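You operate a simulated robot arm through the tools that you are given. There is no shell and no other tool. Be economical: measure what you need, move in short steps, check, and stop when the job is done.

You are at the controls of a simulated robot arm. One attempt, no reset.

Task
Fetch the short tube and set it on the white bar dial card.

Only the result counts: the job must be done as asked and must still hold three seconds after the hand-in. Knocking over, shifting, dropping, spilling or breaking anything else fails it.

Robot
A 7-joint arm with a two-finger parallel gripper, fixed in place. Base frame: the origin is at the foot of the arm, x ahead of it, y to its left, z up; the work surface is at about z = 0. Lengths are in mm, angles in rad, forces in N, time in s.
With the tool pointing down near the work surface it reaches from about 240 to 620 mm from the base axis. Its first joint turns from -1.152 to 1.152 rad. Payload 2.6 kg.
Tool frame: the origin (TCP) lies between the finger pads and is the grasp point; the fingertips stand 30 mm ahead of it; z points along the fingers, y is the line along which they close. Largest opening 94 mm; finger width 28, thickness 10; the body of the gripper, 50 by 96 mm, starts 55 mm behind the TCP.
Orientation is told as [roll, pitch, yaw] about the base's x, y, z axes, in that order, counted from this pose: with the fingers straight down and closing along the base's y, the tool's x points along the base's -x, its y along +y and its z along -z.

Tools
- The arm moves only by the tool nudge_tool. Its arguments are lists of equal length, an entry for each row: "delta_pos": the shift along the tool's x, y, z in mm, a list of three; "rot": the turn, a rotation vector about the tool's x, y, z in rad, a list of three. In form: {"delta_pos": [[tx, ty, tz], ...], "rot": [[rx, ry, rz], ...]}. A call has 1 to 10 rows; each row is the pose to reach, as a shift and turn from the pose commanded when the call began, along the tool's axes at that moment. "fingers" is the opening, from 0 (shut) to 1 (fully open), set as the call begins (left out, the last holds). A row lasts 0.2 s, in which the tool goes at most 50 mm and 0.15 rad; a call with a longer step from one row to the next is refused whole, and so is a gripper value outside its range. Where a pose cannot be reached the arm comes as near as it can. A force on the tool above 40 N (or 10 N above the force at the start of the call, whichever is more), or a blocked arm, ends the call early, and 0.2 s more pass. Each finger travels about 72 mm/s and halts on what it meets, pressing with about 30 N; the grip force reading is that of the motor and also rises with nothing between the fingers. The clock runs only during rows and for 0.2 s after the last one: add rows that repeat a pose to give the fingers time. It gives the time, the measured TCP pose, the force on the tool (base axes), the opening and the grip force at its end, in the units of the frame above (readings bear some noise), and new pictures: "pictures" is both (left out), scene, wrist or none.
- Cameras (640 x 400 px; columns grow to the right, rows downward): "scene" is fixed at [32.6, 439.4, 546.1]; the picture's right is [-0.74, -0.67, 0.00], its down [-0.48, 0.53, -0.70] and it looks along [0.47, -0.52, -0.72] (base axes); focal length 225 px, centre (320, 200). "wrist" rides on the gripper at [-37, 0, -58] in the tool frame; the picture's right is [0.00, -1.00, 0.00], its down [0.97, 0.00, -0.24] and it looks along [0.24, 0.00, 0.97] (tool axes); focal length 218 px, centre (320, 200). There is no depth. A picture from a camera that has moved, and an enlarged one, comes with that camera's place and axes in the base frame and with its lens.
- zoom(camera, box): a new picture of the part [left, top, right, bottom] of that camera's present view, enlarged. The clock stands still meanwhile.
- close_job(): hands the job in; it is judged then, once.

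Work in short steps. Places have to be worked out from the pictures, the camera data and where the tool is seen: move nearer, look again, correct. Check each grasp and each placing, and mend what went wrong. You have 90 turns and 170 pictures in all, those below and enlarged ones among them. Open the gripper and draw the arm clear of the work before you hand the job in, unless the task says otherwise; then end with one line.

The tools are called after "Request:" as a command line: name --argument value ..., lists and objects as JSON in quotes. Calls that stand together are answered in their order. nudge_tool: Moves the arm, as the interface text tells. Its arguments: {"type":"object","properties":{"delta_pos":{"type":"array"},"rot":{"type":"array"},"fingers":{"type":"number"},"pictures":{"type":"string","enum":["both","scene","wrist","none"]}},"required":["delta_pos","rot"]} The other tools are called the same way: zoom (camera, box) takes an enlarged picture of a part of a camera's view; close_job () hands the job in.

At the start:

```text
time: 0.0
position: [369.2, -3.0, 315.8]
tool_rot: [0.0, -0.001, 0.0]
contact_force: [-0.7, -0.6, -0.4]
finger_gap: 94.1
gripper_force: 0.0
```

scene: 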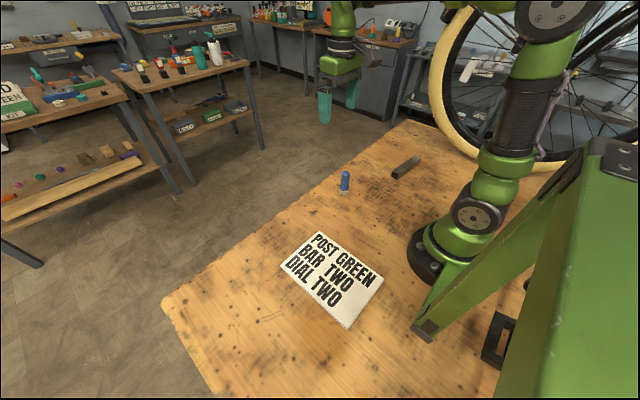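
wrist: 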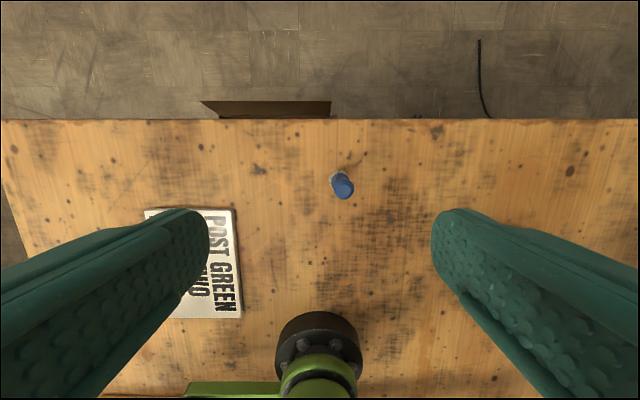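

The pictures show a blue upright object, a brown lying object and one white card with text. I zoom in to identify them.

Request:
zoom --camera "scene" --box '[310, 130, 450, 218]'

Request:
zoom --camera "scene" --box '[250, 210, 410, 340]'

Request:
zoom --camera "wrist" --box '[270, 130, 430, 230]'

```text
4.55 times, centred on (380, 174) of scene
camera zoom: at [32.6, 439.4, 546.1], right [-0.74, -0.67, 0.0], down [-0.48, 0.53, -0.7], along [0.47, -0.52, -0.72], focal length 1024 px, centre (47, 318)
```

zoom: 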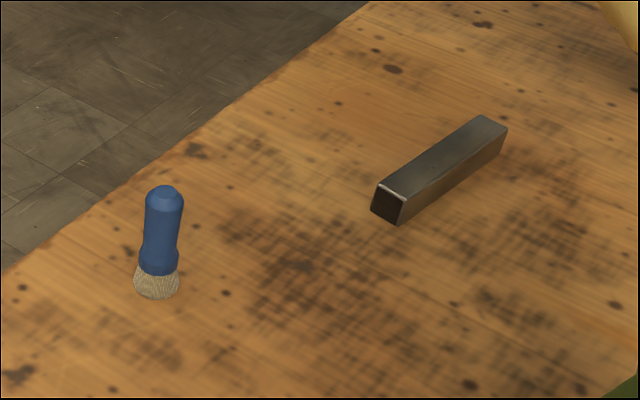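

```text
3.08 times, centred on (330, 275) of scene
camera zoom: at [32.6, 439.4, 546.1], right [-0.74, -0.67, 0.0], down [-0.48, 0.53, -0.7], along [0.47, -0.52, -0.72], focal length 693 px, centre (289, -31)
```

zoom: 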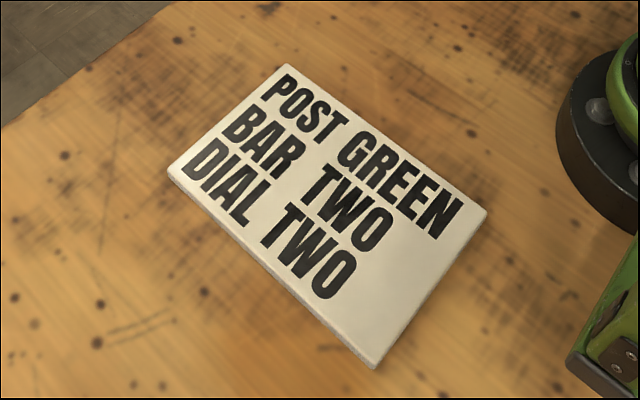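

```text
4.00 times, centred on (350, 180) of wrist
camera zoom: at [407.0, -3.6, 373.1], right [0.0, -1.0, 0.0], down [-0.97, 0.0, 0.24], along [-0.24, 0.0, -0.97], focal length 873 px, centre (200, 280)
```

zoom: 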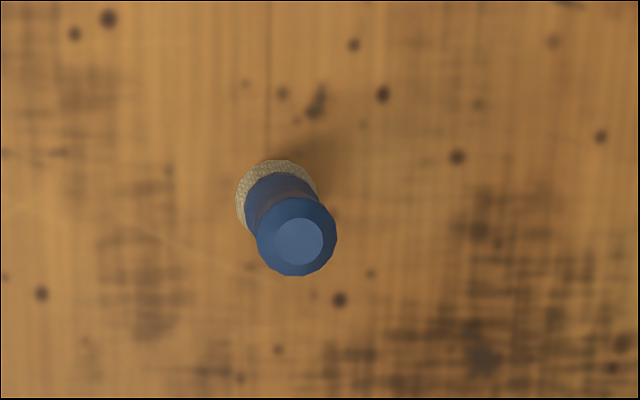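

The tube is the grey square section lying at about (251,-299), about 26 mm wide and 148 mm long, roughly along y. The card covers about x 83–304, y 141–293. I swing over the tube at height and turn the tool so it closes across the tube.

Request:
nudge_tool --delta_pos '[[12, -30, 0], [24, -60, 0], [36, -90, 0], [48, -120, 0], [60, -150, 0], [72, -180, 0], [84, -210, 0], [96, -240, 0], [108, -270, 0], [118, -296, 0]]' --rot '[[0, 0, 0.15], [0, 0, 0.3], [0, 0, 0.45], [0, 0, 0.6], [0, 0, 0.75], [0, 0, 0.9], [0, 0, 1.05], [0, 0, 1.2], [0, 0, 1.35], [0, 0, 1.5]]' --fingers 1

```text
time: 2.2
position: [252.6, -299.4, 317.0]
tool_rot: [0.001, 0.001, -1.503]
contact_force: [-0.4, 0.2, 0.0]
finger_gap: 94.0
gripper_force: 0.1
camera wrist: at [254.9, -336.6, 373.5], right [-1.0, -0.07, 0.0], down [-0.07, 0.97, 0.24], along [-0.02, 0.24, -0.97], focal length 218 px, centre (320, 200)
```

scene: 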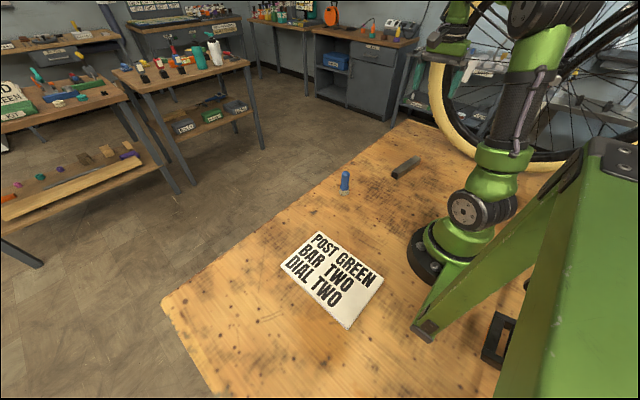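
wrist: 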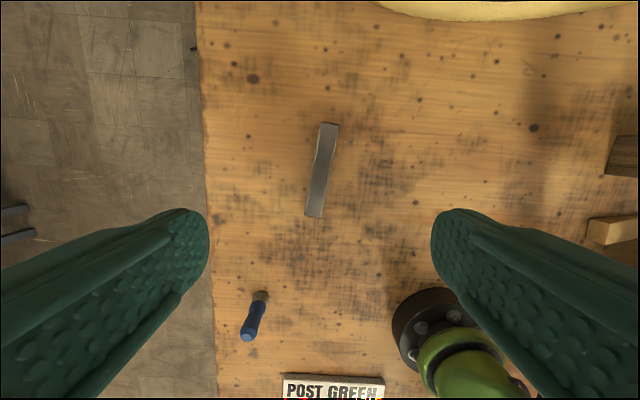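

The tube's centre shows at about (250,-297), with its axis 0.08–0.15 rad off y. I turn a bit more and descend to about 150 for a closer look.

Request:
nudge_tool --delta_pos '[[2, -2, 40], [2, -2, 80], [2, -2, 120], [2, -2, 165]]' --rot '[[0, 0, 0.12], [0, 0, 0.15], [0, 0, 0.15], [0, 0, 0.15]]'

Request:
zoom --camera "wrist" --box '[200, 50, 440, 250]'

```text
time: 3.2
position: [249.0, -297.4, 149.5]
tool_rot: [-0.001, -0.001, -1.651]
contact_force: [0.2, 0.2, -0.2]
finger_gap: 94.1
gripper_force: 0.0
camera wrist: at [246.8, -334.6, 207.2], right [-1.0, 0.08, 0.0], down [0.08, 0.97, 0.24], along [0.02, 0.24, -0.97], focal length 218 px, centre (320, 200)
```

scene: 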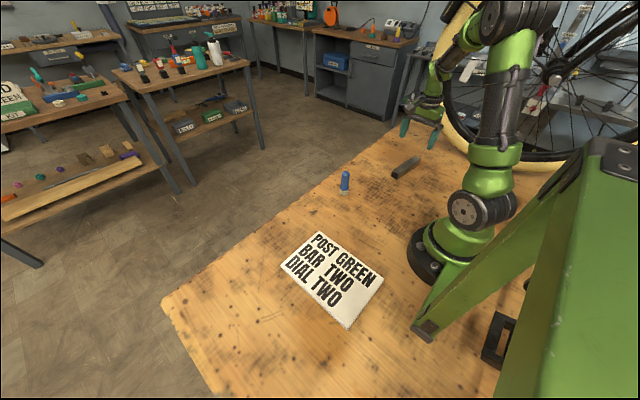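
wrist: 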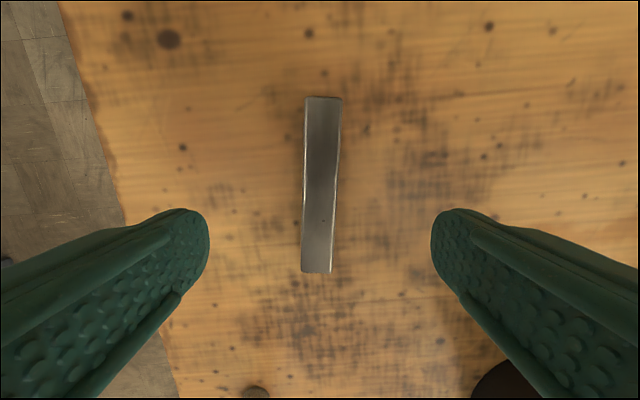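

```text
2.00 times, centred on (320, 150) of wrist
camera zoom: at [246.8, -334.6, 207.2], right [-1.0, 0.08, 0.0], down [0.08, 0.97, 0.24], along [0.02, 0.24, -0.97], focal length 436 px, centre (320, 300)
```

zoom: 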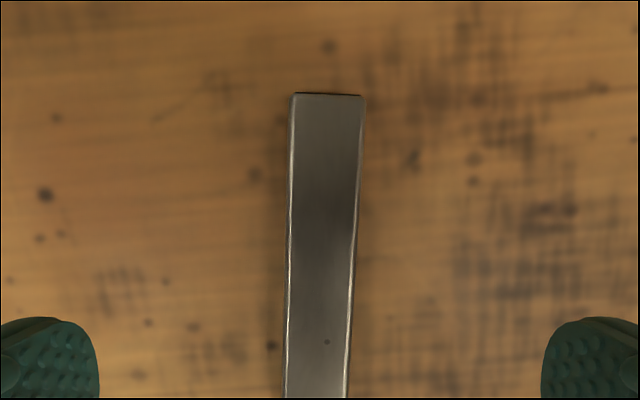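

The tube needs a +0.03 rad turn and about 1 mm of correction. I descend to TCP z≈35, which leaves the fingertips about 5 mm above the table.

Request:
nudge_tool --delta_pos '[[1.3, 0.9, 35], [1.3, 0.9, 70], [1.3, 0.9, 100], [1.3, 0.9, 115], [1.3, 0.9, 115]]' --rot '[[0, 0, 0.032], [0, 0, 0.032], [0, 0, 0.032], [0, 0, 0.032], [0, 0, 0.032]]'

```text
time: 4.4
position: [250.7, -295.5, 35.1]
tool_rot: [0.0, -0.001, -1.683]
contact_force: [-0.5, 0.7, -0.5]
finger_gap: 93.8
gripper_force: 0.0
camera wrist: at [246.7, -333.3, 93.0], right [-0.99, 0.11, 0.0], down [0.11, 0.96, 0.24], along [0.03, 0.24, -0.97], focal length 218 px, centre (320, 200)
```

scene: 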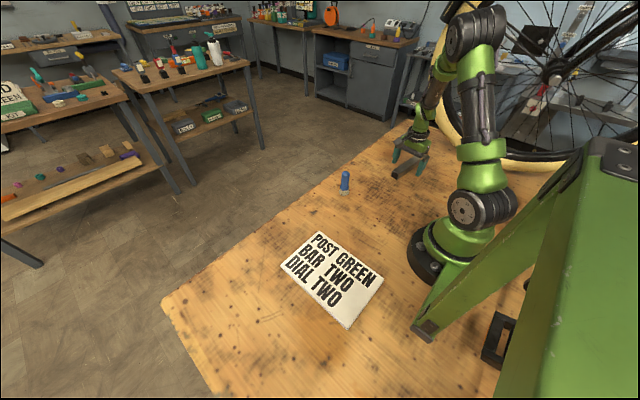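
wrist: 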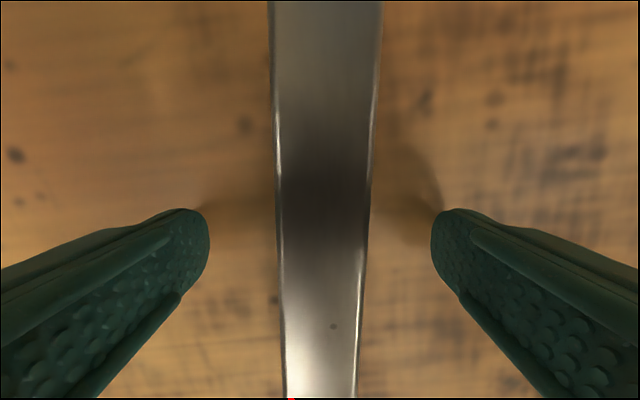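

The fingers straddle the tube evenly, so I close them.

Request:
nudge_tool --delta_pos '[[0, 0, 0], [0, 0, 0], [0, 0, 0], [0, 0, 0], [0, 0, 0]]' --rot '[[0, 0, 0], [0, 0, 0], [0, 0, 0], [0, 0, 0], [0, 0, 0]]' --fingers 0 --pictures "wrist"

```text
time: 5.6
position: [249.9, -295.0, 34.7]
tool_rot: [0.0, 0.0, -1.683]
contact_force: [-0.7, -0.3, 1.0]
finger_gap: 29.8
gripper_force: 30.0
camera wrist: at [246.7, -333.4, 93.3], right [-0.99, 0.11, 0.0], down [0.11, 0.96, 0.24], along [0.03, 0.24, -0.97], focal length 218 px, centre (320, 200)
```

wrist: 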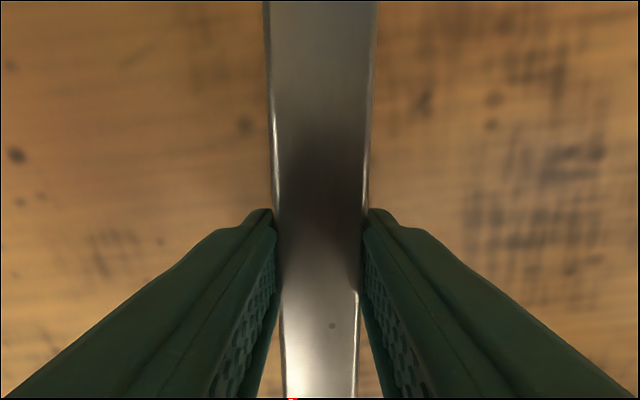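

It's gripped with a 29.8 mm gap, so the tube is about 30 mm square. I lift straight up, slowly at first.

Request:
nudge_tool --delta_pos '[[0, 0, -8], [0, 0, -25], [0, 0, -50], [0, 0, -80], [0, 0, -110], [0, 0, -140], [0, 0, -170], [0, 0, -170]]' --rot '[[0, 0, 0], [0, 0, 0], [0, 0, 0], [0, 0, 0], [0, 0, 0], [0, 0, 0], [0, 0, 0], [0, 0, 0]]'

```text
time: 7.4
position: [250.5, -295.4, 204.9]
tool_rot: [0.001, 0.001, -1.684]
contact_force: [0.2, -0.1, 0.2]
finger_gap: 0.0
gripper_force: 29.9
camera wrist: at [246.7, -332.5, 262.8], right [-0.99, 0.11, 0.0], down [0.11, 0.96, 0.24], along [0.03, 0.24, -0.97], focal length 218 px, centre (320, 200)
```

scene: 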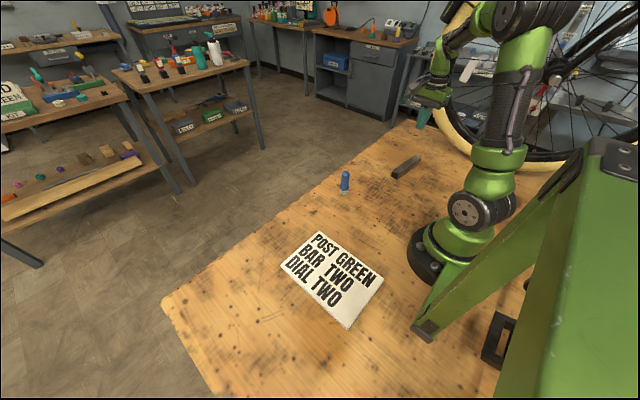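
wrist: 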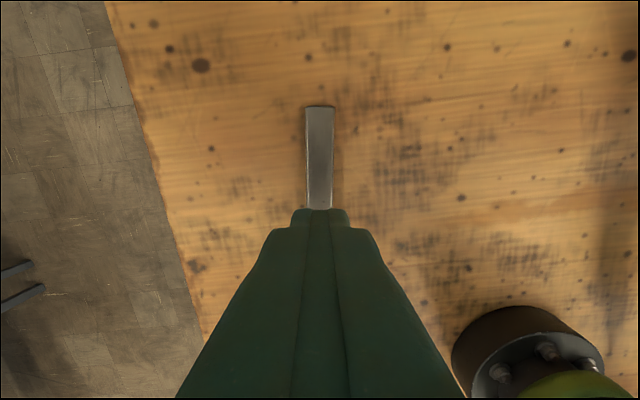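

The grip slipped: the fingers are shut and the tube is still on the table. I look closely at the tube for its new pose and any clue as to why.

Request:
zoom --camera "scene" --box '[370, 140, 450, 190]'

Request:
zoom --camera "wrist" --box '[260, 90, 380, 230]'

```text
8.00 times, centred on (410, 165) of scene
camera zoom: at [32.6, 439.4, 546.1], right [-0.74, -0.67, 0.0], down [-0.48, 0.53, -0.7], along [0.47, -0.52, -0.72], focal length 1802 px, centre (-400, 480)
```

zoom: 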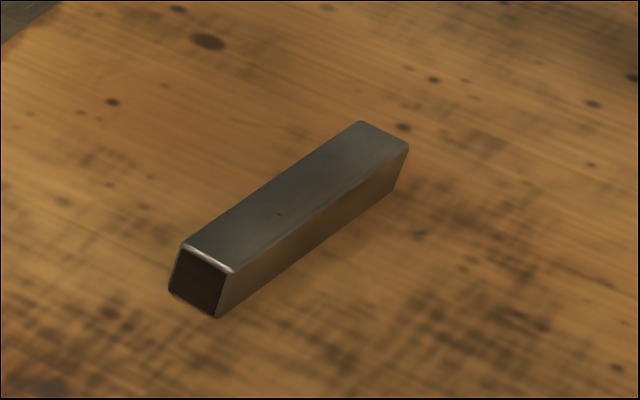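

```text
2.86 times, centred on (320, 160) of wrist
camera zoom: at [246.7, -332.5, 262.8], right [-0.99, 0.11, 0.0], down [0.11, 0.96, 0.24], along [0.03, 0.24, -0.97], focal length 624 px, centre (320, 314)
```

zoom: 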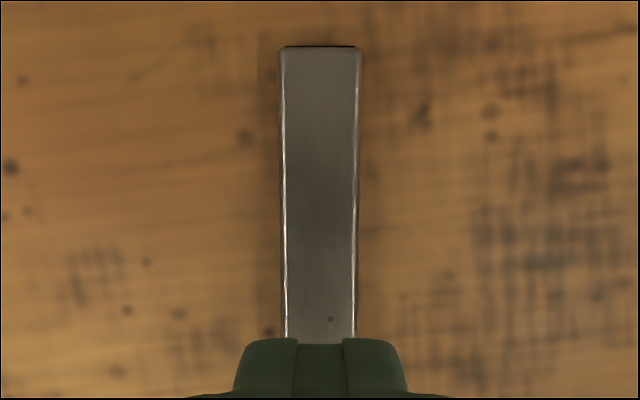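

The tube is unmoved and hollow. I'll regrip lower, with the tips almost at the table, then lift in tiny steps and read the forces.

Request:
nudge_tool --delta_pos '[[0, 0, 0], [0, 0, 0], [0, 0, 30], [0, 0, 70], [0, 0, 110], [0, 0, 145], [0, 0, 165], [0, 0, 172.5], [0, 0, 172.5]]' --rot '[[0, 0, 0], [0, 0, 0], [0, 0, 0], [0, 0, 0], [0, 0, 0], [0, 0, 0], [0, 0, 0], [0, 0, 0], [0, 0, 0]]' --fingers 1 --pictures "wrist"

```text
time: 9.4
position: [248.5, -295.1, 31.4]
tool_rot: [0.0, 0.0, -1.684]
contact_force: [0.5, -0.4, -0.1]
finger_gap: 94.0
gripper_force: 0.0
camera wrist: at [245.9, -332.6, 89.7], right [-0.99, 0.11, 0.0], down [0.11, 0.96, 0.24], along [0.03, 0.24, -0.97], focal length 218 px, centre (320, 200)
```

wrist: 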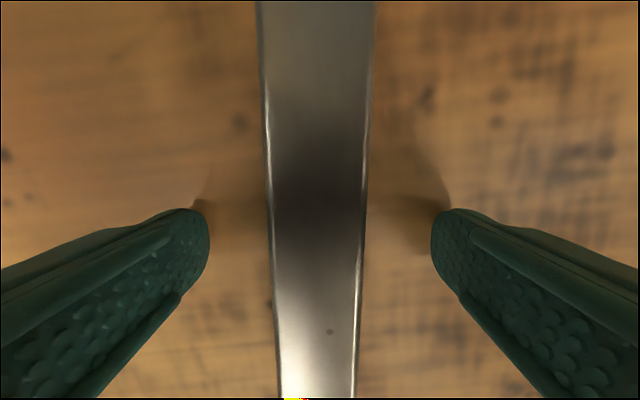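

The fingers straddle the tube again with the tips about 1 mm up. I close and let it settle.

Request:
nudge_tool --delta_pos '[[0, 0, 0], [0, 0, 0], [0, 0, 0], [0, 0, 0], [0, 0, 0], [0, 0, 0]]' --rot '[[0, 0, 0], [0, 0, 0], [0, 0, 0], [0, 0, 0], [0, 0, 0], [0, 0, 0]]' --fingers 0 --pictures "none"

Request:
nudge_tool --delta_pos '[[0, 0, -1], [0, 0, -2], [0, 0, -3], [0, 0, -4], [0, 0, -5], [0, 0, -6]]' --rot '[[0, 0, 0], [0, 0, 0], [0, 0, 0], [0, 0, 0], [0, 0, 0], [0, 0, 0]]' --pictures "wrist"

```text
time: 10.8
position: [249.9, -295.5, 32.1]
tool_rot: [-0.001, -0.001, -1.681]
contact_force: [1.4, -0.5, -0.6]
finger_gap: 34.0
gripper_force: 29.8
```

```text
time: 12.2
position: [251.3, -294.5, 38.8]
tool_rot: [-0.001, -0.001, -1.684]
contact_force: [0.9, 1.1, -2.4]
finger_gap: 34.2
gripper_force: 29.8
camera wrist: at [246.3, -332.7, 96.4], right [-0.99, 0.11, 0.0], down [0.11, 0.96, 0.24], along [0.03, 0.24, -0.97], focal length 218 px, centre (320, 200)
```

wrist: 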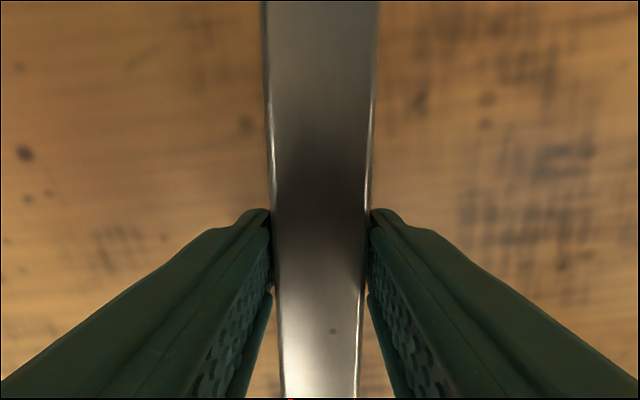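

The gap is now 34 and there is about 2 N of load, so this grip differs from the first. I check whether the tube is off the table.

Request:
zoom --camera "scene" --box '[370, 130, 450, 180]'

```text
8.00 times, centred on (410, 155) of scene
camera zoom: at [32.6, 439.4, 546.1], right [-0.74, -0.67, 0.0], down [-0.48, 0.53, -0.7], along [0.47, -0.52, -0.72], focal length 1802 px, centre (-400, 560)
```

zoom: 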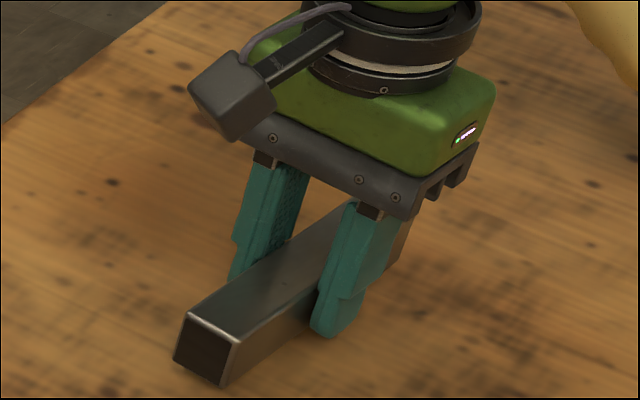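

The tube's corner has risen about 6 mm, so it is held. I lift gently and recheck.

Request:
nudge_tool --delta_pos '[[0, 0, -3], [0, 0, -7], [0, 0, -12], [0, 0, -18], [0, 0, -24], [0, 0, -30], [0, 0, -36], [0, 0, -41], [0, 0, -44], [0, 0, -45]]' --rot '[[0, 0, 0], [0, 0, 0], [0, 0, 0], [0, 0, 0], [0, 0, 0], [0, 0, 0], [0, 0, 0], [0, 0, 0], [0, 0, 0], [0, 0, 0]]'

```text
time: 14.4
position: [251.3, -295.6, 83.6]
tool_rot: [0.001, 0.0, -1.682]
contact_force: [-1.1, -0.3, -2.8]
finger_gap: 34.3
gripper_force: 29.6
camera wrist: at [246.6, -333.1, 141.8], right [-0.99, 0.11, 0.0], down [0.11, 0.96, 0.24], along [0.03, 0.24, -0.97], focal length 218 px, centre (320, 200)
```

scene: 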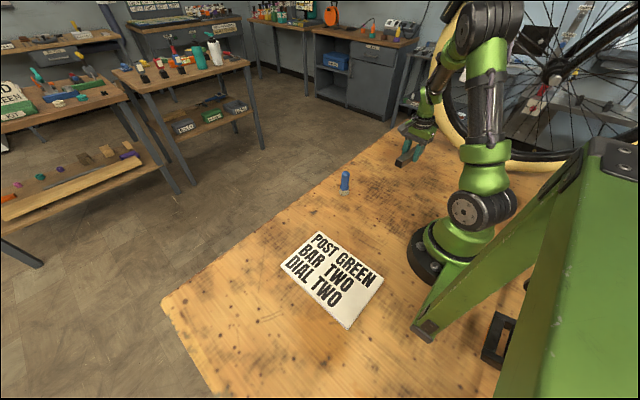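
wrist: 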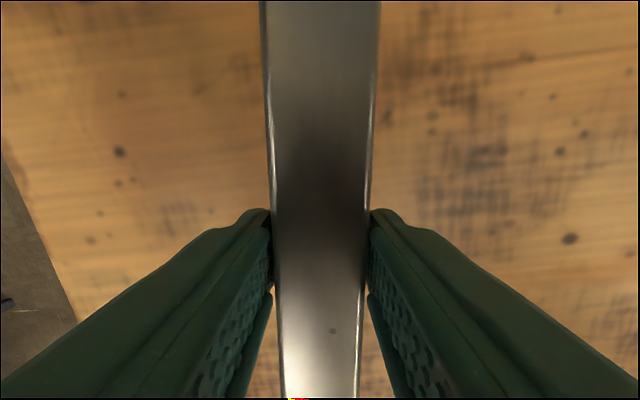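

The tube is held steadily, with the same view in the hand. I lift another 100 mm smoothly to clear the brush.

Request:
nudge_tool --delta_pos '[[0, 0, -4], [0, 0, -12], [0, 0, -24], [0, 0, -37], [0, 0, -50], [0, 0, -63], [0, 0, -76], [0, 0, -88], [0, 0, -96], [0, 0, -100]]' --rot '[[0, 0, 0], [0, 0, 0], [0, 0, 0], [0, 0, 0], [0, 0, 0], [0, 0, 0], [0, 0, 0], [0, 0, 0], [0, 0, 0], [0, 0, 0]]' --pictures "wrist"

```text
time: 16.6
position: [250.7, -296.0, 183.9]
tool_rot: [0.001, -0.001, -1.684]
contact_force: [0.7, 0.0, -2.7]
finger_gap: 34.3
gripper_force: 30.3
camera wrist: at [246.3, -333.5, 241.8], right [-0.99, 0.11, 0.0], down [0.11, 0.96, 0.24], along [0.03, 0.24, -0.97], focal length 218 px, centre (320, 200)
```

wrist: 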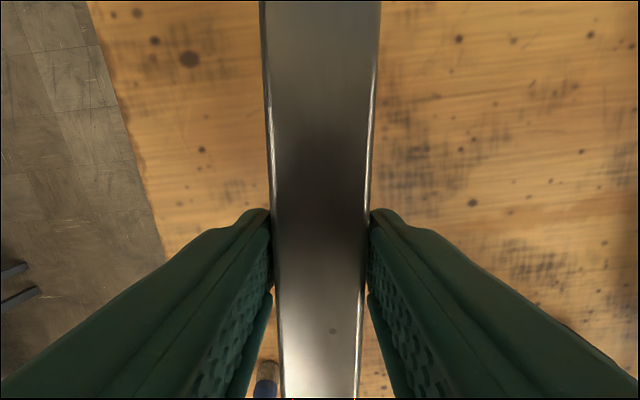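

The hold is stable. I swing about the base along an arc toward the card, turning the tool with it and rising another 30 mm for clearance over the brush.

Request:
nudge_tool --delta_pos '[[8.6, 7.9, -2], [29.5, 25.1, -6], [56.5, 44.1, -12], [85.0, 60.7, -18], [114.8, 74.8, -24], [145.7, 86.3, -28], [177.5, 95.2, -30], [209.8, 101.4, -30], [236.8, 104.3, -30], [252.3, 105.2, -30]]' --rot '[[0, 0, -0.03], [0, 0, -0.1], [0, 0, -0.185], [0, 0, -0.27], [0, 0, -0.355], [0, 0, -0.44], [0, 0, -0.525], [0, 0, -0.61], [0, 0, -0.68], [0, 0, -0.72]]'

```text
time: 18.8
position: [383.4, -55.5, 213.2]
tool_rot: [-0.001, 0.0, -0.961]
contact_force: [-0.9, -0.3, -2.0]
finger_gap: 34.2
gripper_force: 30.5
camera wrist: at [405.1, -87.1, 271.4], right [-0.82, -0.57, 0.0], down [-0.56, 0.8, 0.24], along [-0.14, 0.2, -0.97], focal length 218 px, centre (320, 200)
```

scene: 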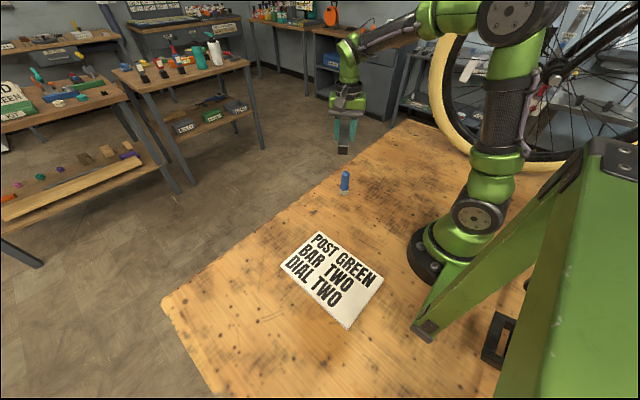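
wrist: 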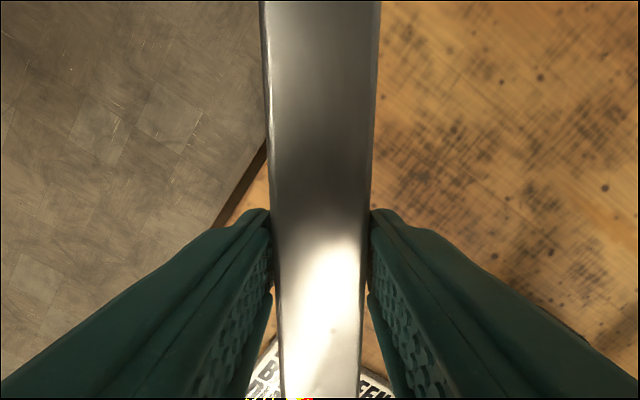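

Tube still firmly held. I repeat the same arc segment (the tool has rotated with the base, so the relative path is identical), staying level.

Request:
nudge_tool --delta_pos '[[8.6, 7.9, 0], [29.5, 25.1, 0], [56.5, 44.1, 0], [85.0, 60.7, 0], [114.8, 74.8, 0], [145.7, 86.3, 0], [177.5, 95.2, 0], [209.8, 101.4, 0], [236.8, 104.3, 0], [252.3, 105.2, 0]]' --rot '[[0, 0, -0.03], [0, 0, -0.1], [0, 0, -0.185], [0, 0, -0.27], [0, 0, -0.355], [0, 0, -0.44], [0, 0, -0.525], [0, 0, -0.61], [0, 0, -0.68], [0, 0, -0.72]]'

```text
time: 21.0
position: [323.7, 211.3, 212.6]
tool_rot: [-0.002, 0.0, -0.242]
contact_force: [-0.3, 0.6, -2.5]
finger_gap: 34.2
gripper_force: 30.3
camera wrist: at [360.7, 200.8, 271.7], right [-0.24, -0.97, 0.0], down [-0.94, 0.23, 0.24], along [-0.23, 0.06, -0.97], focal length 218 px, centre (320, 200)
```

scene: 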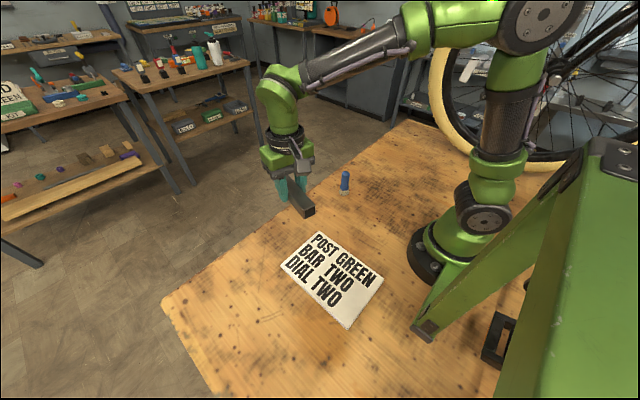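
wrist: 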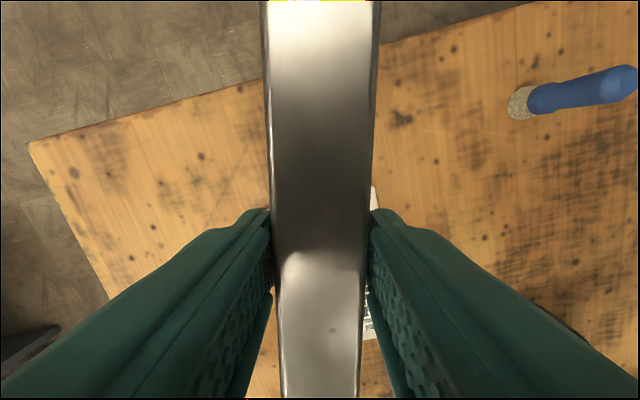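

I move inward to above the card centre (200,217), align the tube with x and lower to about 150.

Request:
nudge_tool --delta_pos '[[4, -1, 1], [15, -3, 6], [32, -6, 14], [50, -10, 23], [68, -13, 32], [86, -17, 42], [103, -20, 51], [116, -23, 58], [121.8, -24, 60], [121.8, -24, 60]]' --rot '[[0, 0, -0.01], [0, 0, -0.03], [0, 0, -0.06], [0, 0, -0.1], [0, 0, -0.14], [0, 0, -0.17], [0, 0, -0.2], [0, 0, -0.23], [0, 0, -0.242], [0, 0, -0.242]]'

Request:
zoom --camera "scene" --box '[230, 180, 430, 350]'

```text
time: 23.2
position: [200.3, 215.5, 153.8]
tool_rot: [0.0, 0.001, 0.001]
contact_force: [0.3, 0.7, -2.4]
finger_gap: 34.0
gripper_force: 29.9
camera wrist: at [237.8, 216.2, 211.3], right [0.0, -1.0, 0.0], down [-0.97, 0.0, 0.24], along [-0.24, 0.0, -0.97], focal length 218 px, centre (320, 200)
```

scene: 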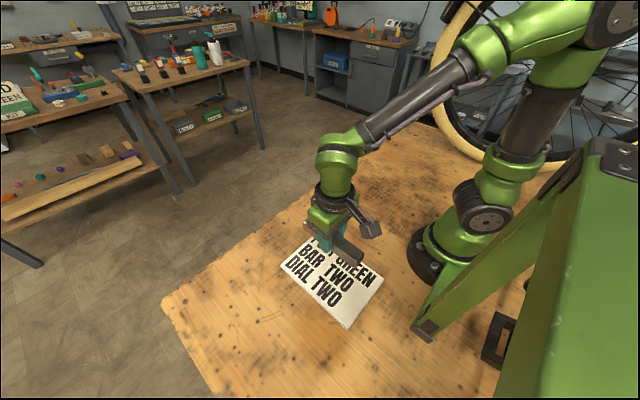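
wrist: 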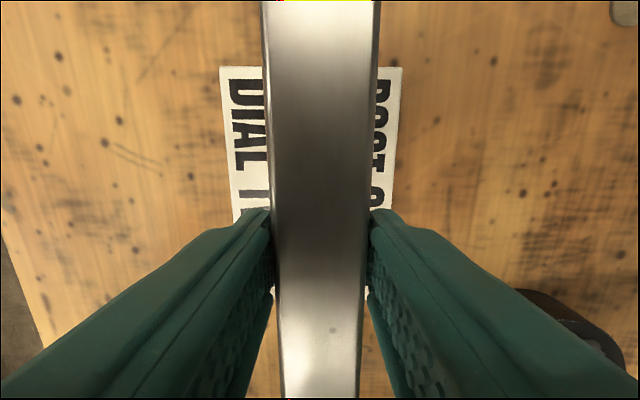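

```text
2.35 times, centred on (330, 265) of scene
camera zoom: at [32.6, 439.4, 546.1], right [-0.74, -0.67, 0.0], down [-0.48, 0.53, -0.7], along [0.47, -0.52, -0.72], focal length 530 px, centre (296, 47)
```

zoom: 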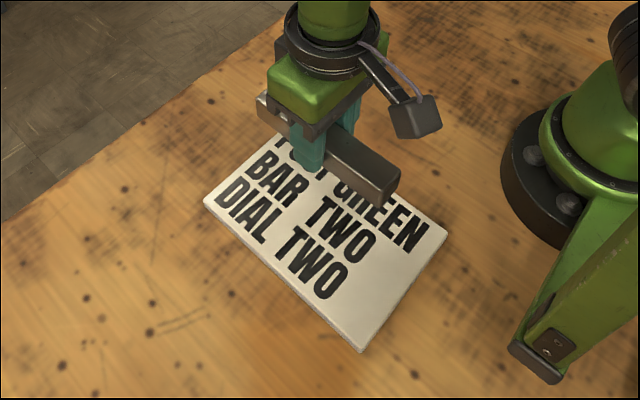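

The tube is over the card, whose centre I now judge to be (194,221). I shift slightly and lower to TCP z≈55, slowing at the end.

Request:
nudge_tool --delta_pos '[[1, 1, 4], [2, 2, 14], [4, 4, 28], [5, 5, 43], [5, 5, 58], [5, 5, 72], [5, 5, 84], [5, 5, 93], [5, 5, 98], [5, 5, 98]]' --rot '[[0, 0, 0], [0, 0, 0], [0, 0, 0], [0, 0, 0], [0, 0, 0], [0, 0, 0], [0, 0, 0], [0, 0, 0], [0, 0, 0], [0, 0, 0]]'

Request:
zoom --camera "scene" --box '[260, 200, 400, 340]'

```text
time: 25.4
position: [195.9, 221.3, 55.6]
tool_rot: [0.001, -0.002, -0.001]
contact_force: [-0.6, 1.0, -2.4]
finger_gap: 34.1
gripper_force: 29.9
camera wrist: at [233.7, 220.8, 113.5], right [0.0, -1.0, 0.0], down [-0.97, 0.0, 0.24], along [-0.24, 0.0, -0.97], focal length 218 px, centre (320, 200)
```

scene: 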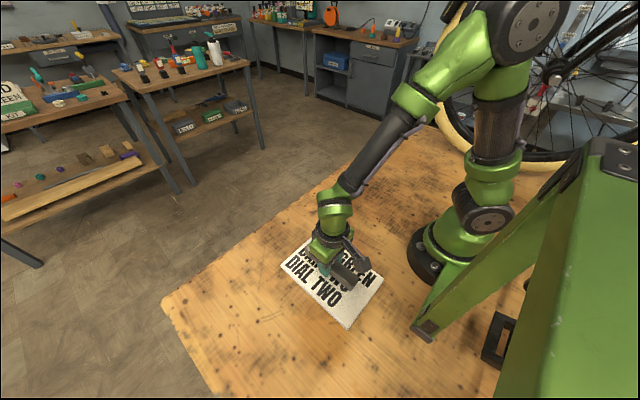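
wrist: 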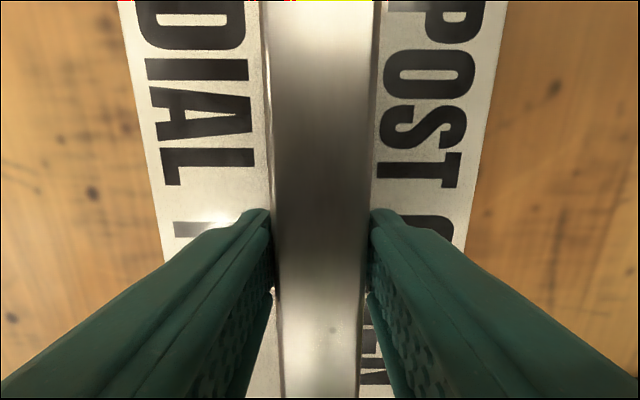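

```text
2.86 times, centred on (330, 270) of scene
camera zoom: at [32.6, 439.5, 546.1], right [-0.74, -0.67, 0.0], down [-0.48, 0.53, -0.7], along [0.47, -0.52, -0.72], focal length 644 px, centre (291, 0)
```

zoom: 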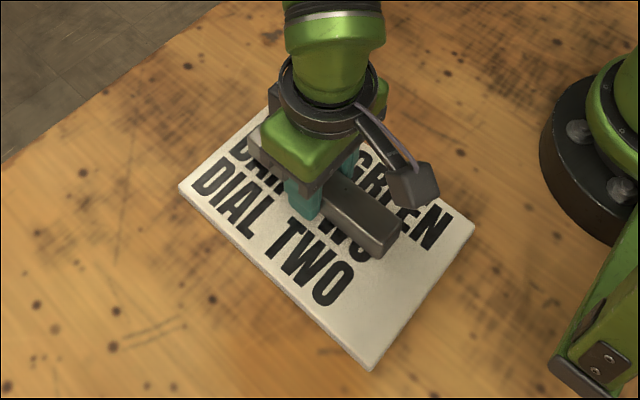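

Centred over the card. I lower in small steps and watch for the load to leave the tool.

Request:
nudge_tool --delta_pos '[[0, 0, 3], [0, 0, 6], [0, 0, 9], [0, 0, 11], [0, 0, 13]]' --rot '[[0, 0, 0], [0, 0, 0], [0, 0, 0], [0, 0, 0], [0, 0, 0]]' --pictures "none"

Request:
nudge_tool --delta_pos '[[0, 0, 1], [0, 0, 2], [0, 0, 2]]' --rot '[[0, 0, 0], [0, 0, 0], [0, 0, 0]]' --pictures "none"

```text
time: 26.5
position: [196.3, 221.2, 44.9]
tool_rot: [0.002, -0.003, -0.004]
contact_force: [-1.5, -1.8, 9.7]
finger_gap: 34.4
gripper_force: 29.9
stopped in row 5: the force on the tool passed its limit (the readings are from after the stop); the commanded pose is now the measured one
```

```text
time: 27.0
position: [196.9, 222.8, 46.2]
tool_rot: [0.003, -0.004, 0.0]
contact_force: [-1.9, -2.8, 10.3]
finger_gap: 34.3
gripper_force: 30.2
stopped in row 2: the force on the tool passed its limit (the readings are from after the stop); the commanded pose is now the measured one
```

Contact came at TCP z≈45, implying a support about 12 mm thick. I check by picture before releasing.

Request:
zoom --camera "scene" --box '[280, 210, 390, 320]'

Request:
zoom --camera "wrist" --box '[100, 0, 540, 400]'

```text
3.64 times, centred on (335, 265) of scene
camera zoom: at [32.6, 439.4, 546.1], right [-0.74, -0.67, 0.0], down [-0.48, 0.53, -0.7], along [0.47, -0.52, -0.72], focal length 819 px, centre (266, -36)
```

zoom: 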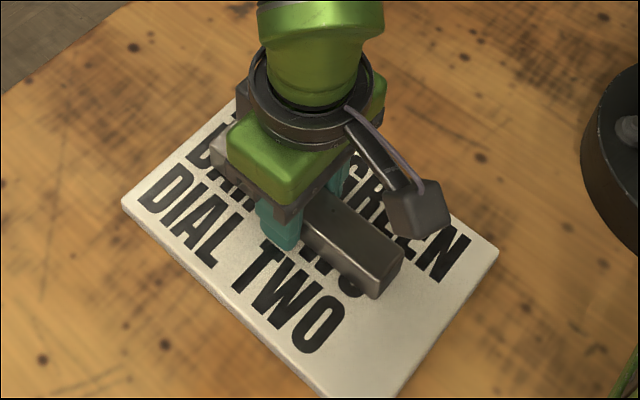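

```text
1.00 times, centred on (320, 200) of wrist
camera zoom: at [233.8, 221.2, 104.2], right [0.0, -1.0, 0.0], down [-0.97, 0.0, 0.24], along [-0.24, 0.0, -0.97], focal length 218 px, centre (320, 200)
```

zoom: 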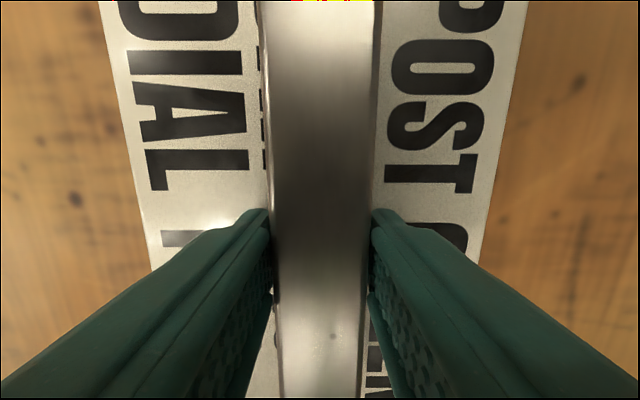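

The tube lies flat on the thick card. I open the gripper gradually, holding still.

Request:
nudge_tool --delta_pos '[[0, 0, 0], [0, 0, 0], [0, 0, 0], [0, 0, 0]]' --rot '[[0, 0, 0], [0, 0, 0], [0, 0, 0], [0, 0, 0]]' --fingers 0.75

```text
time: 28.0
position: [197.8, 222.8, 45.2]
tool_rot: [0.004, -0.006, -0.001]
contact_force: [0.4, 3.7, 10.6]
finger_gap: 68.5
gripper_force: 0.0
camera wrist: at [234.1, 221.5, 104.3], right [0.0, -1.0, 0.0], down [-0.97, 0.0, 0.24], along [-0.24, 0.0, -0.97], focal length 218 px, centre (320, 200)
```

scene: 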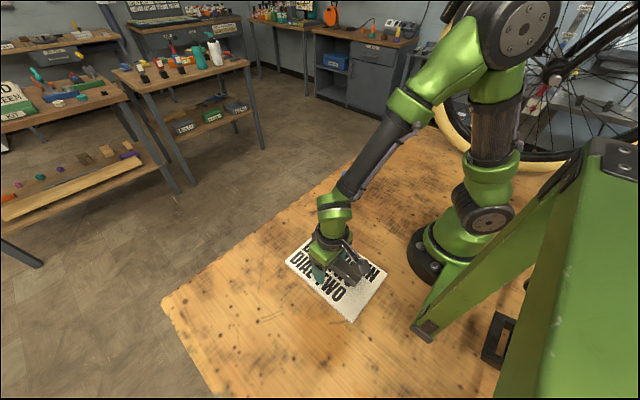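
wrist: 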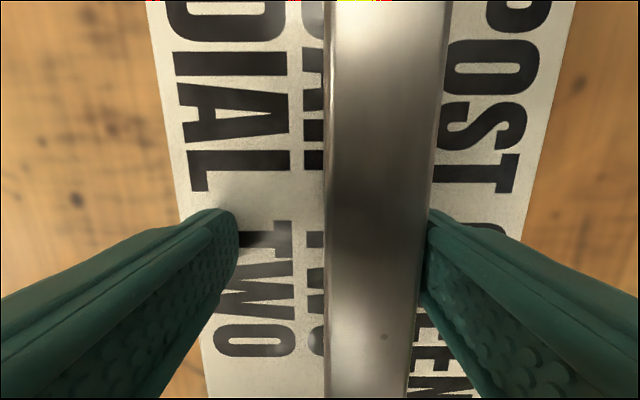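

The card and tube followed the right finger a bit, because the fingertips are pressing on the card. I lift straight up now to unload, then assess.

Request:
nudge_tool --delta_pos '[[0, 0, -3], [0, 0, -10], [0, 0, -25], [0, 0, -50], [0, 0, -85], [0, 0, -120], [0, 0, -120]]' --rot '[[0, 0, 0], [0, 0, 0], [0, 0, 0], [0, 0, 0], [0, 0, 0], [0, 0, 0], [0, 0, 0]]'

Request:
zoom --camera "scene" --box '[250, 210, 410, 340]'

```text
time: 29.6
position: [194.8, 222.4, 167.0]
tool_rot: [0.001, -0.003, 0.0]
contact_force: [0.8, -0.1, -0.7]
finger_gap: 70.6
gripper_force: 0.0
camera wrist: at [232.9, 221.2, 224.3], right [0.0, -1.0, 0.0], down [-0.97, 0.0, 0.24], along [-0.24, 0.0, -0.97], focal length 218 px, centre (320, 200)
```

scene: 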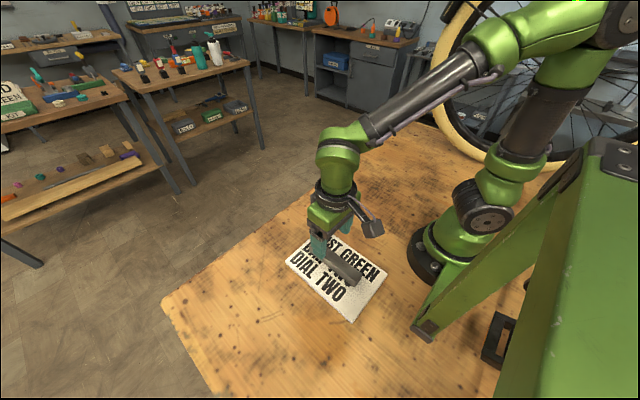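
wrist: 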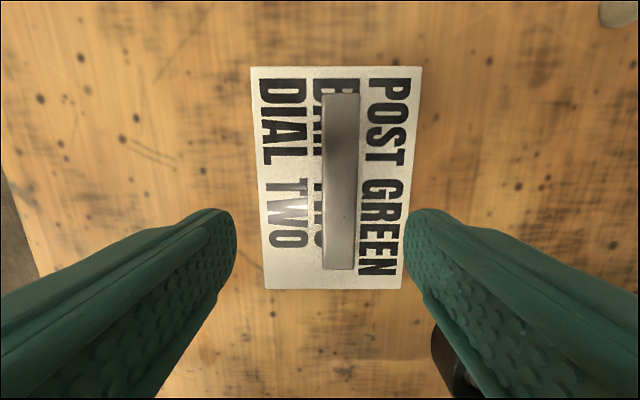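

```text
3.08 times, centred on (330, 275) of scene
camera zoom: at [32.6, 439.4, 546.1], right [-0.74, -0.67, 0.0], down [-0.48, 0.53, -0.7], along [0.47, -0.52, -0.72], focal length 693 px, centre (289, -31)
```

zoom: 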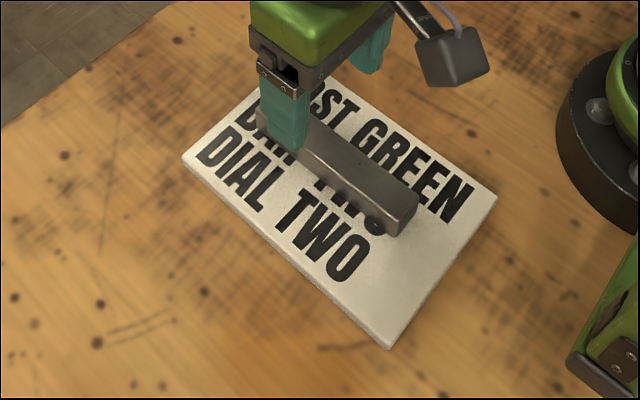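

The tube rests on the card, but the card and tube slid about 16 mm toward −y; the card was at y≈148–299 and is now at about 132–282, unrotated. I'll restore it by gently pushing its −y edge with the open fingers, so first I move above that side and turn the tool.

Request:
nudge_tool --delta_pos '[[-3, -12, 0], [-6, -24, 0], [-9, -36, 0], [-12, -48, 0], [-15, -60, 0], [-18, -72, 0], [-21, -84, 0], [-24, -96, 0], [-27, -108, 0], [-30, -117, 0]]' --rot '[[0, 0, -0.15], [0, 0, -0.3], [0, 0, -0.45], [0, 0, -0.6], [0, 0, -0.75], [0, 0, -0.9], [0, 0, -1.05], [0, 0, -1.2], [0, 0, -1.35], [0, 0, -1.5]]' --fingers 1

```text
time: 31.8
position: [225.5, 105.7, 166.6]
tool_rot: [-0.004, -0.003, 1.501]
contact_force: [0.7, -0.8, 1.2]
finger_gap: 94.2
gripper_force: 0.0
camera wrist: at [228.7, 141.2, 223.9], right [1.0, -0.07, 0.0], down [-0.07, -0.97, 0.24], along [-0.01, -0.24, -0.97], focal length 218 px, centre (320, 200)
```

scene: 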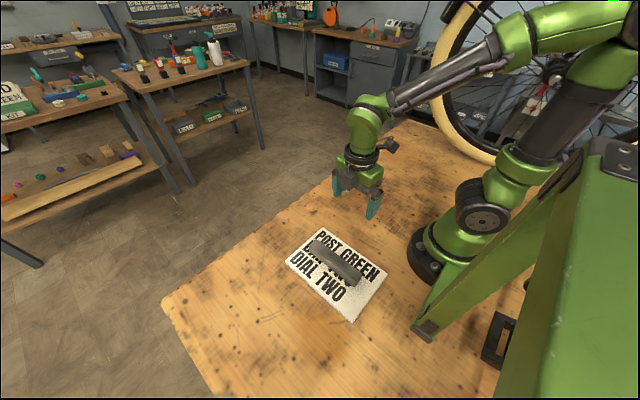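
wrist: 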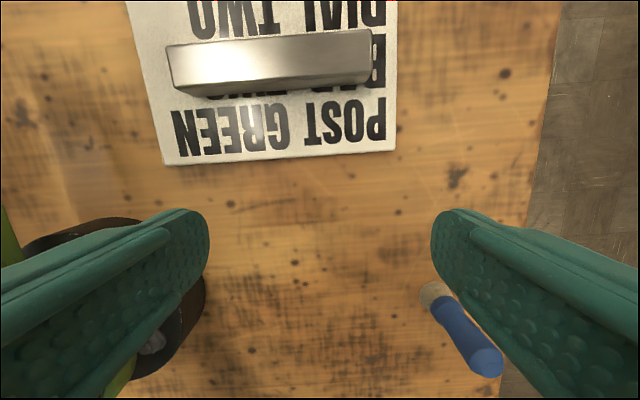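

The card, tube, brush and base flange are all clear of the fingers' descent. I square up the yaw, back off 5 mm and descend in front of the card edge.

Request:
nudge_tool --delta_pos '[[5, 0, 10], [5, 0, 30], [5, 0, 55], [5, 0, 80], [5, 0, 100], [5, 0, 115], [5, 0, 125], [5, 0, 130], [5, 0, 130]]' --rot '[[0, 0, -0.04], [0, 0, -0.071], [0, 0, -0.071], [0, 0, -0.071], [0, 0, -0.071], [0, 0, -0.071], [0, 0, -0.071], [0, 0, -0.071], [0, 0, -0.071]]'

Request:
zoom --camera "scene" --box '[270, 190, 430, 330]'

```text
time: 33.8
position: [226.5, 99.7, 35.7]
tool_rot: [-0.005, -0.001, 1.568]
contact_force: [0.6, 0.5, -1.0]
finger_gap: 94.1
gripper_force: 0.0
camera wrist: at [226.3, 136.3, 93.5], right [1.0, 0.0, 0.0], down [0.0, -0.97, 0.24], along [0.0, -0.24, -0.97], focal length 218 px, centre (320, 200)
```

scene: 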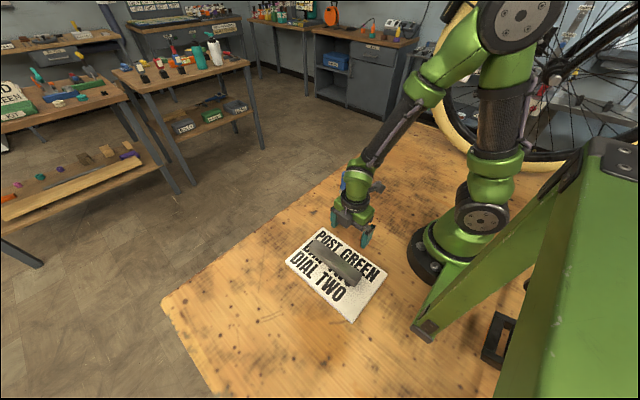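
wrist: 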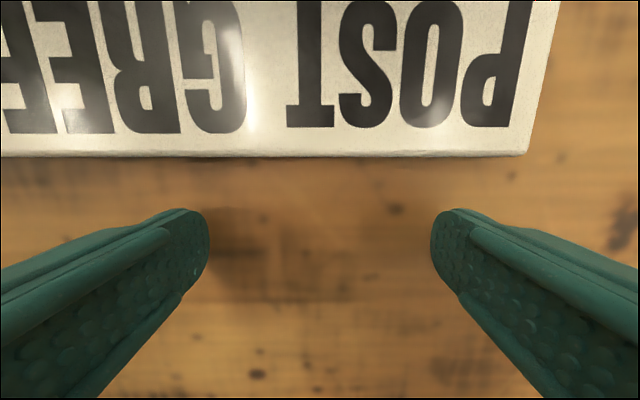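

```text
2.86 times, centred on (350, 260) of scene
camera zoom: at [32.6, 439.4, 546.1], right [-0.74, -0.67, 0.0], down [-0.48, 0.53, -0.7], along [0.47, -0.52, -0.72], focal length 644 px, centre (234, 29)
```

zoom: 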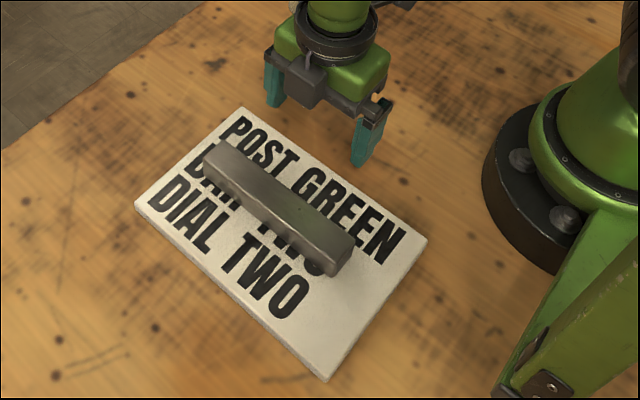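

The card edge is at y≈133 and the finger fronts at about 114, both fingers square to it. I push slowly toward +y, 32 mm first, then measure.

Request:
nudge_tool --delta_pos '[[-6, 0, 0], [-12, 0, 0], [-15, 0, 0], [-17.5, 0, 0], [-20, 0, 0], [-22.5, 0, 0], [-25, 0, 0], [-27.5, 0, 0], [-30, 0, 0], [-32, 0, 0]]' --rot '[[0, 0, 0], [0, 0, 0], [0, 0, 0], [0, 0, 0], [0, 0, 0], [0, 0, 0], [0, 0, 0], [0, 0, 0], [0, 0, 0], [0, 0, 0]]'

Request:
zoom --camera "scene" --box '[250, 210, 410, 340]'

```text
time: 36.0
position: [226.1, 132.5, 35.9]
tool_rot: [-0.002, 0.0, 1.568]
contact_force: [-1.2, -2.7, 1.2]
finger_gap: 93.9
gripper_force: 0.1
camera wrist: at [226.2, 168.3, 93.7], right [1.0, 0.0, 0.0], down [0.0, -0.97, 0.24], along [0.0, -0.24, -0.97], focal length 218 px, centre (320, 200)
```

scene: 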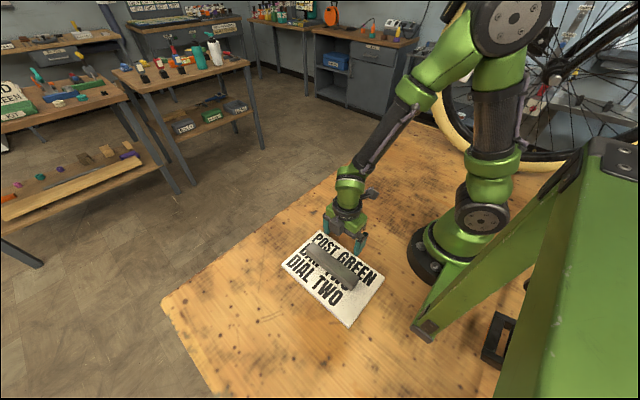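
wrist: 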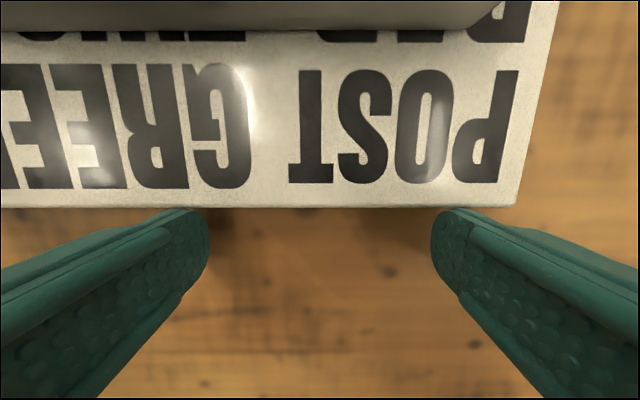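

```text
3.08 times, centred on (330, 275) of scene
camera zoom: at [32.6, 439.4, 546.1], right [-0.74, -0.67, 0.0], down [-0.48, 0.53, -0.7], along [0.47, -0.52, -0.72], focal length 693 px, centre (289, -31)
```

zoom: 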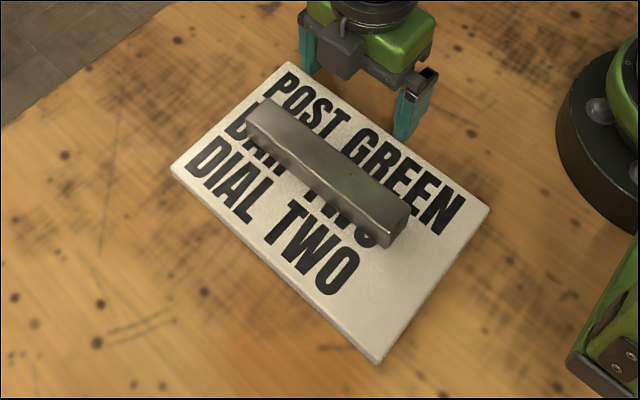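

The card is back to within about 3.5 mm of its original corners with the tube riding along. I push 3.5 mm more.

Request:
nudge_tool --delta_pos '[[-1.2, 0, 0], [-2.4, 0, 0], [-3.5, 0, 0], [-3.5, 0, 0]]' --rot '[[0, 0, 0], [0, 0, 0], [0, 0, 0], [0, 0, 0]]' --pictures "none"

Request:
zoom --camera "scene" --box '[250, 210, 410, 340]'

```text
time: 37.0
position: [226.5, 136.4, 34.5]
tool_rot: [-0.003, -0.001, 1.57]
contact_force: [0.1, -2.5, -0.3]
finger_gap: 94.1
gripper_force: 0.1
```

```text
3.08 times, centred on (330, 275) of scene
camera zoom: at [32.6, 439.4, 546.1], right [-0.74, -0.67, 0.0], down [-0.48, 0.53, -0.7], along [0.47, -0.52, -0.72], focal length 693 px, centre (289, -31)
```

zoom: 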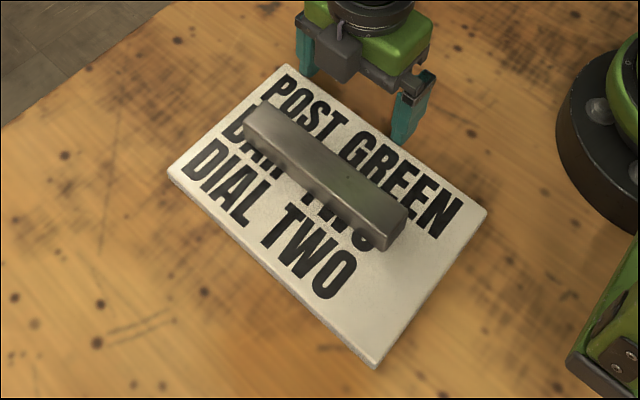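

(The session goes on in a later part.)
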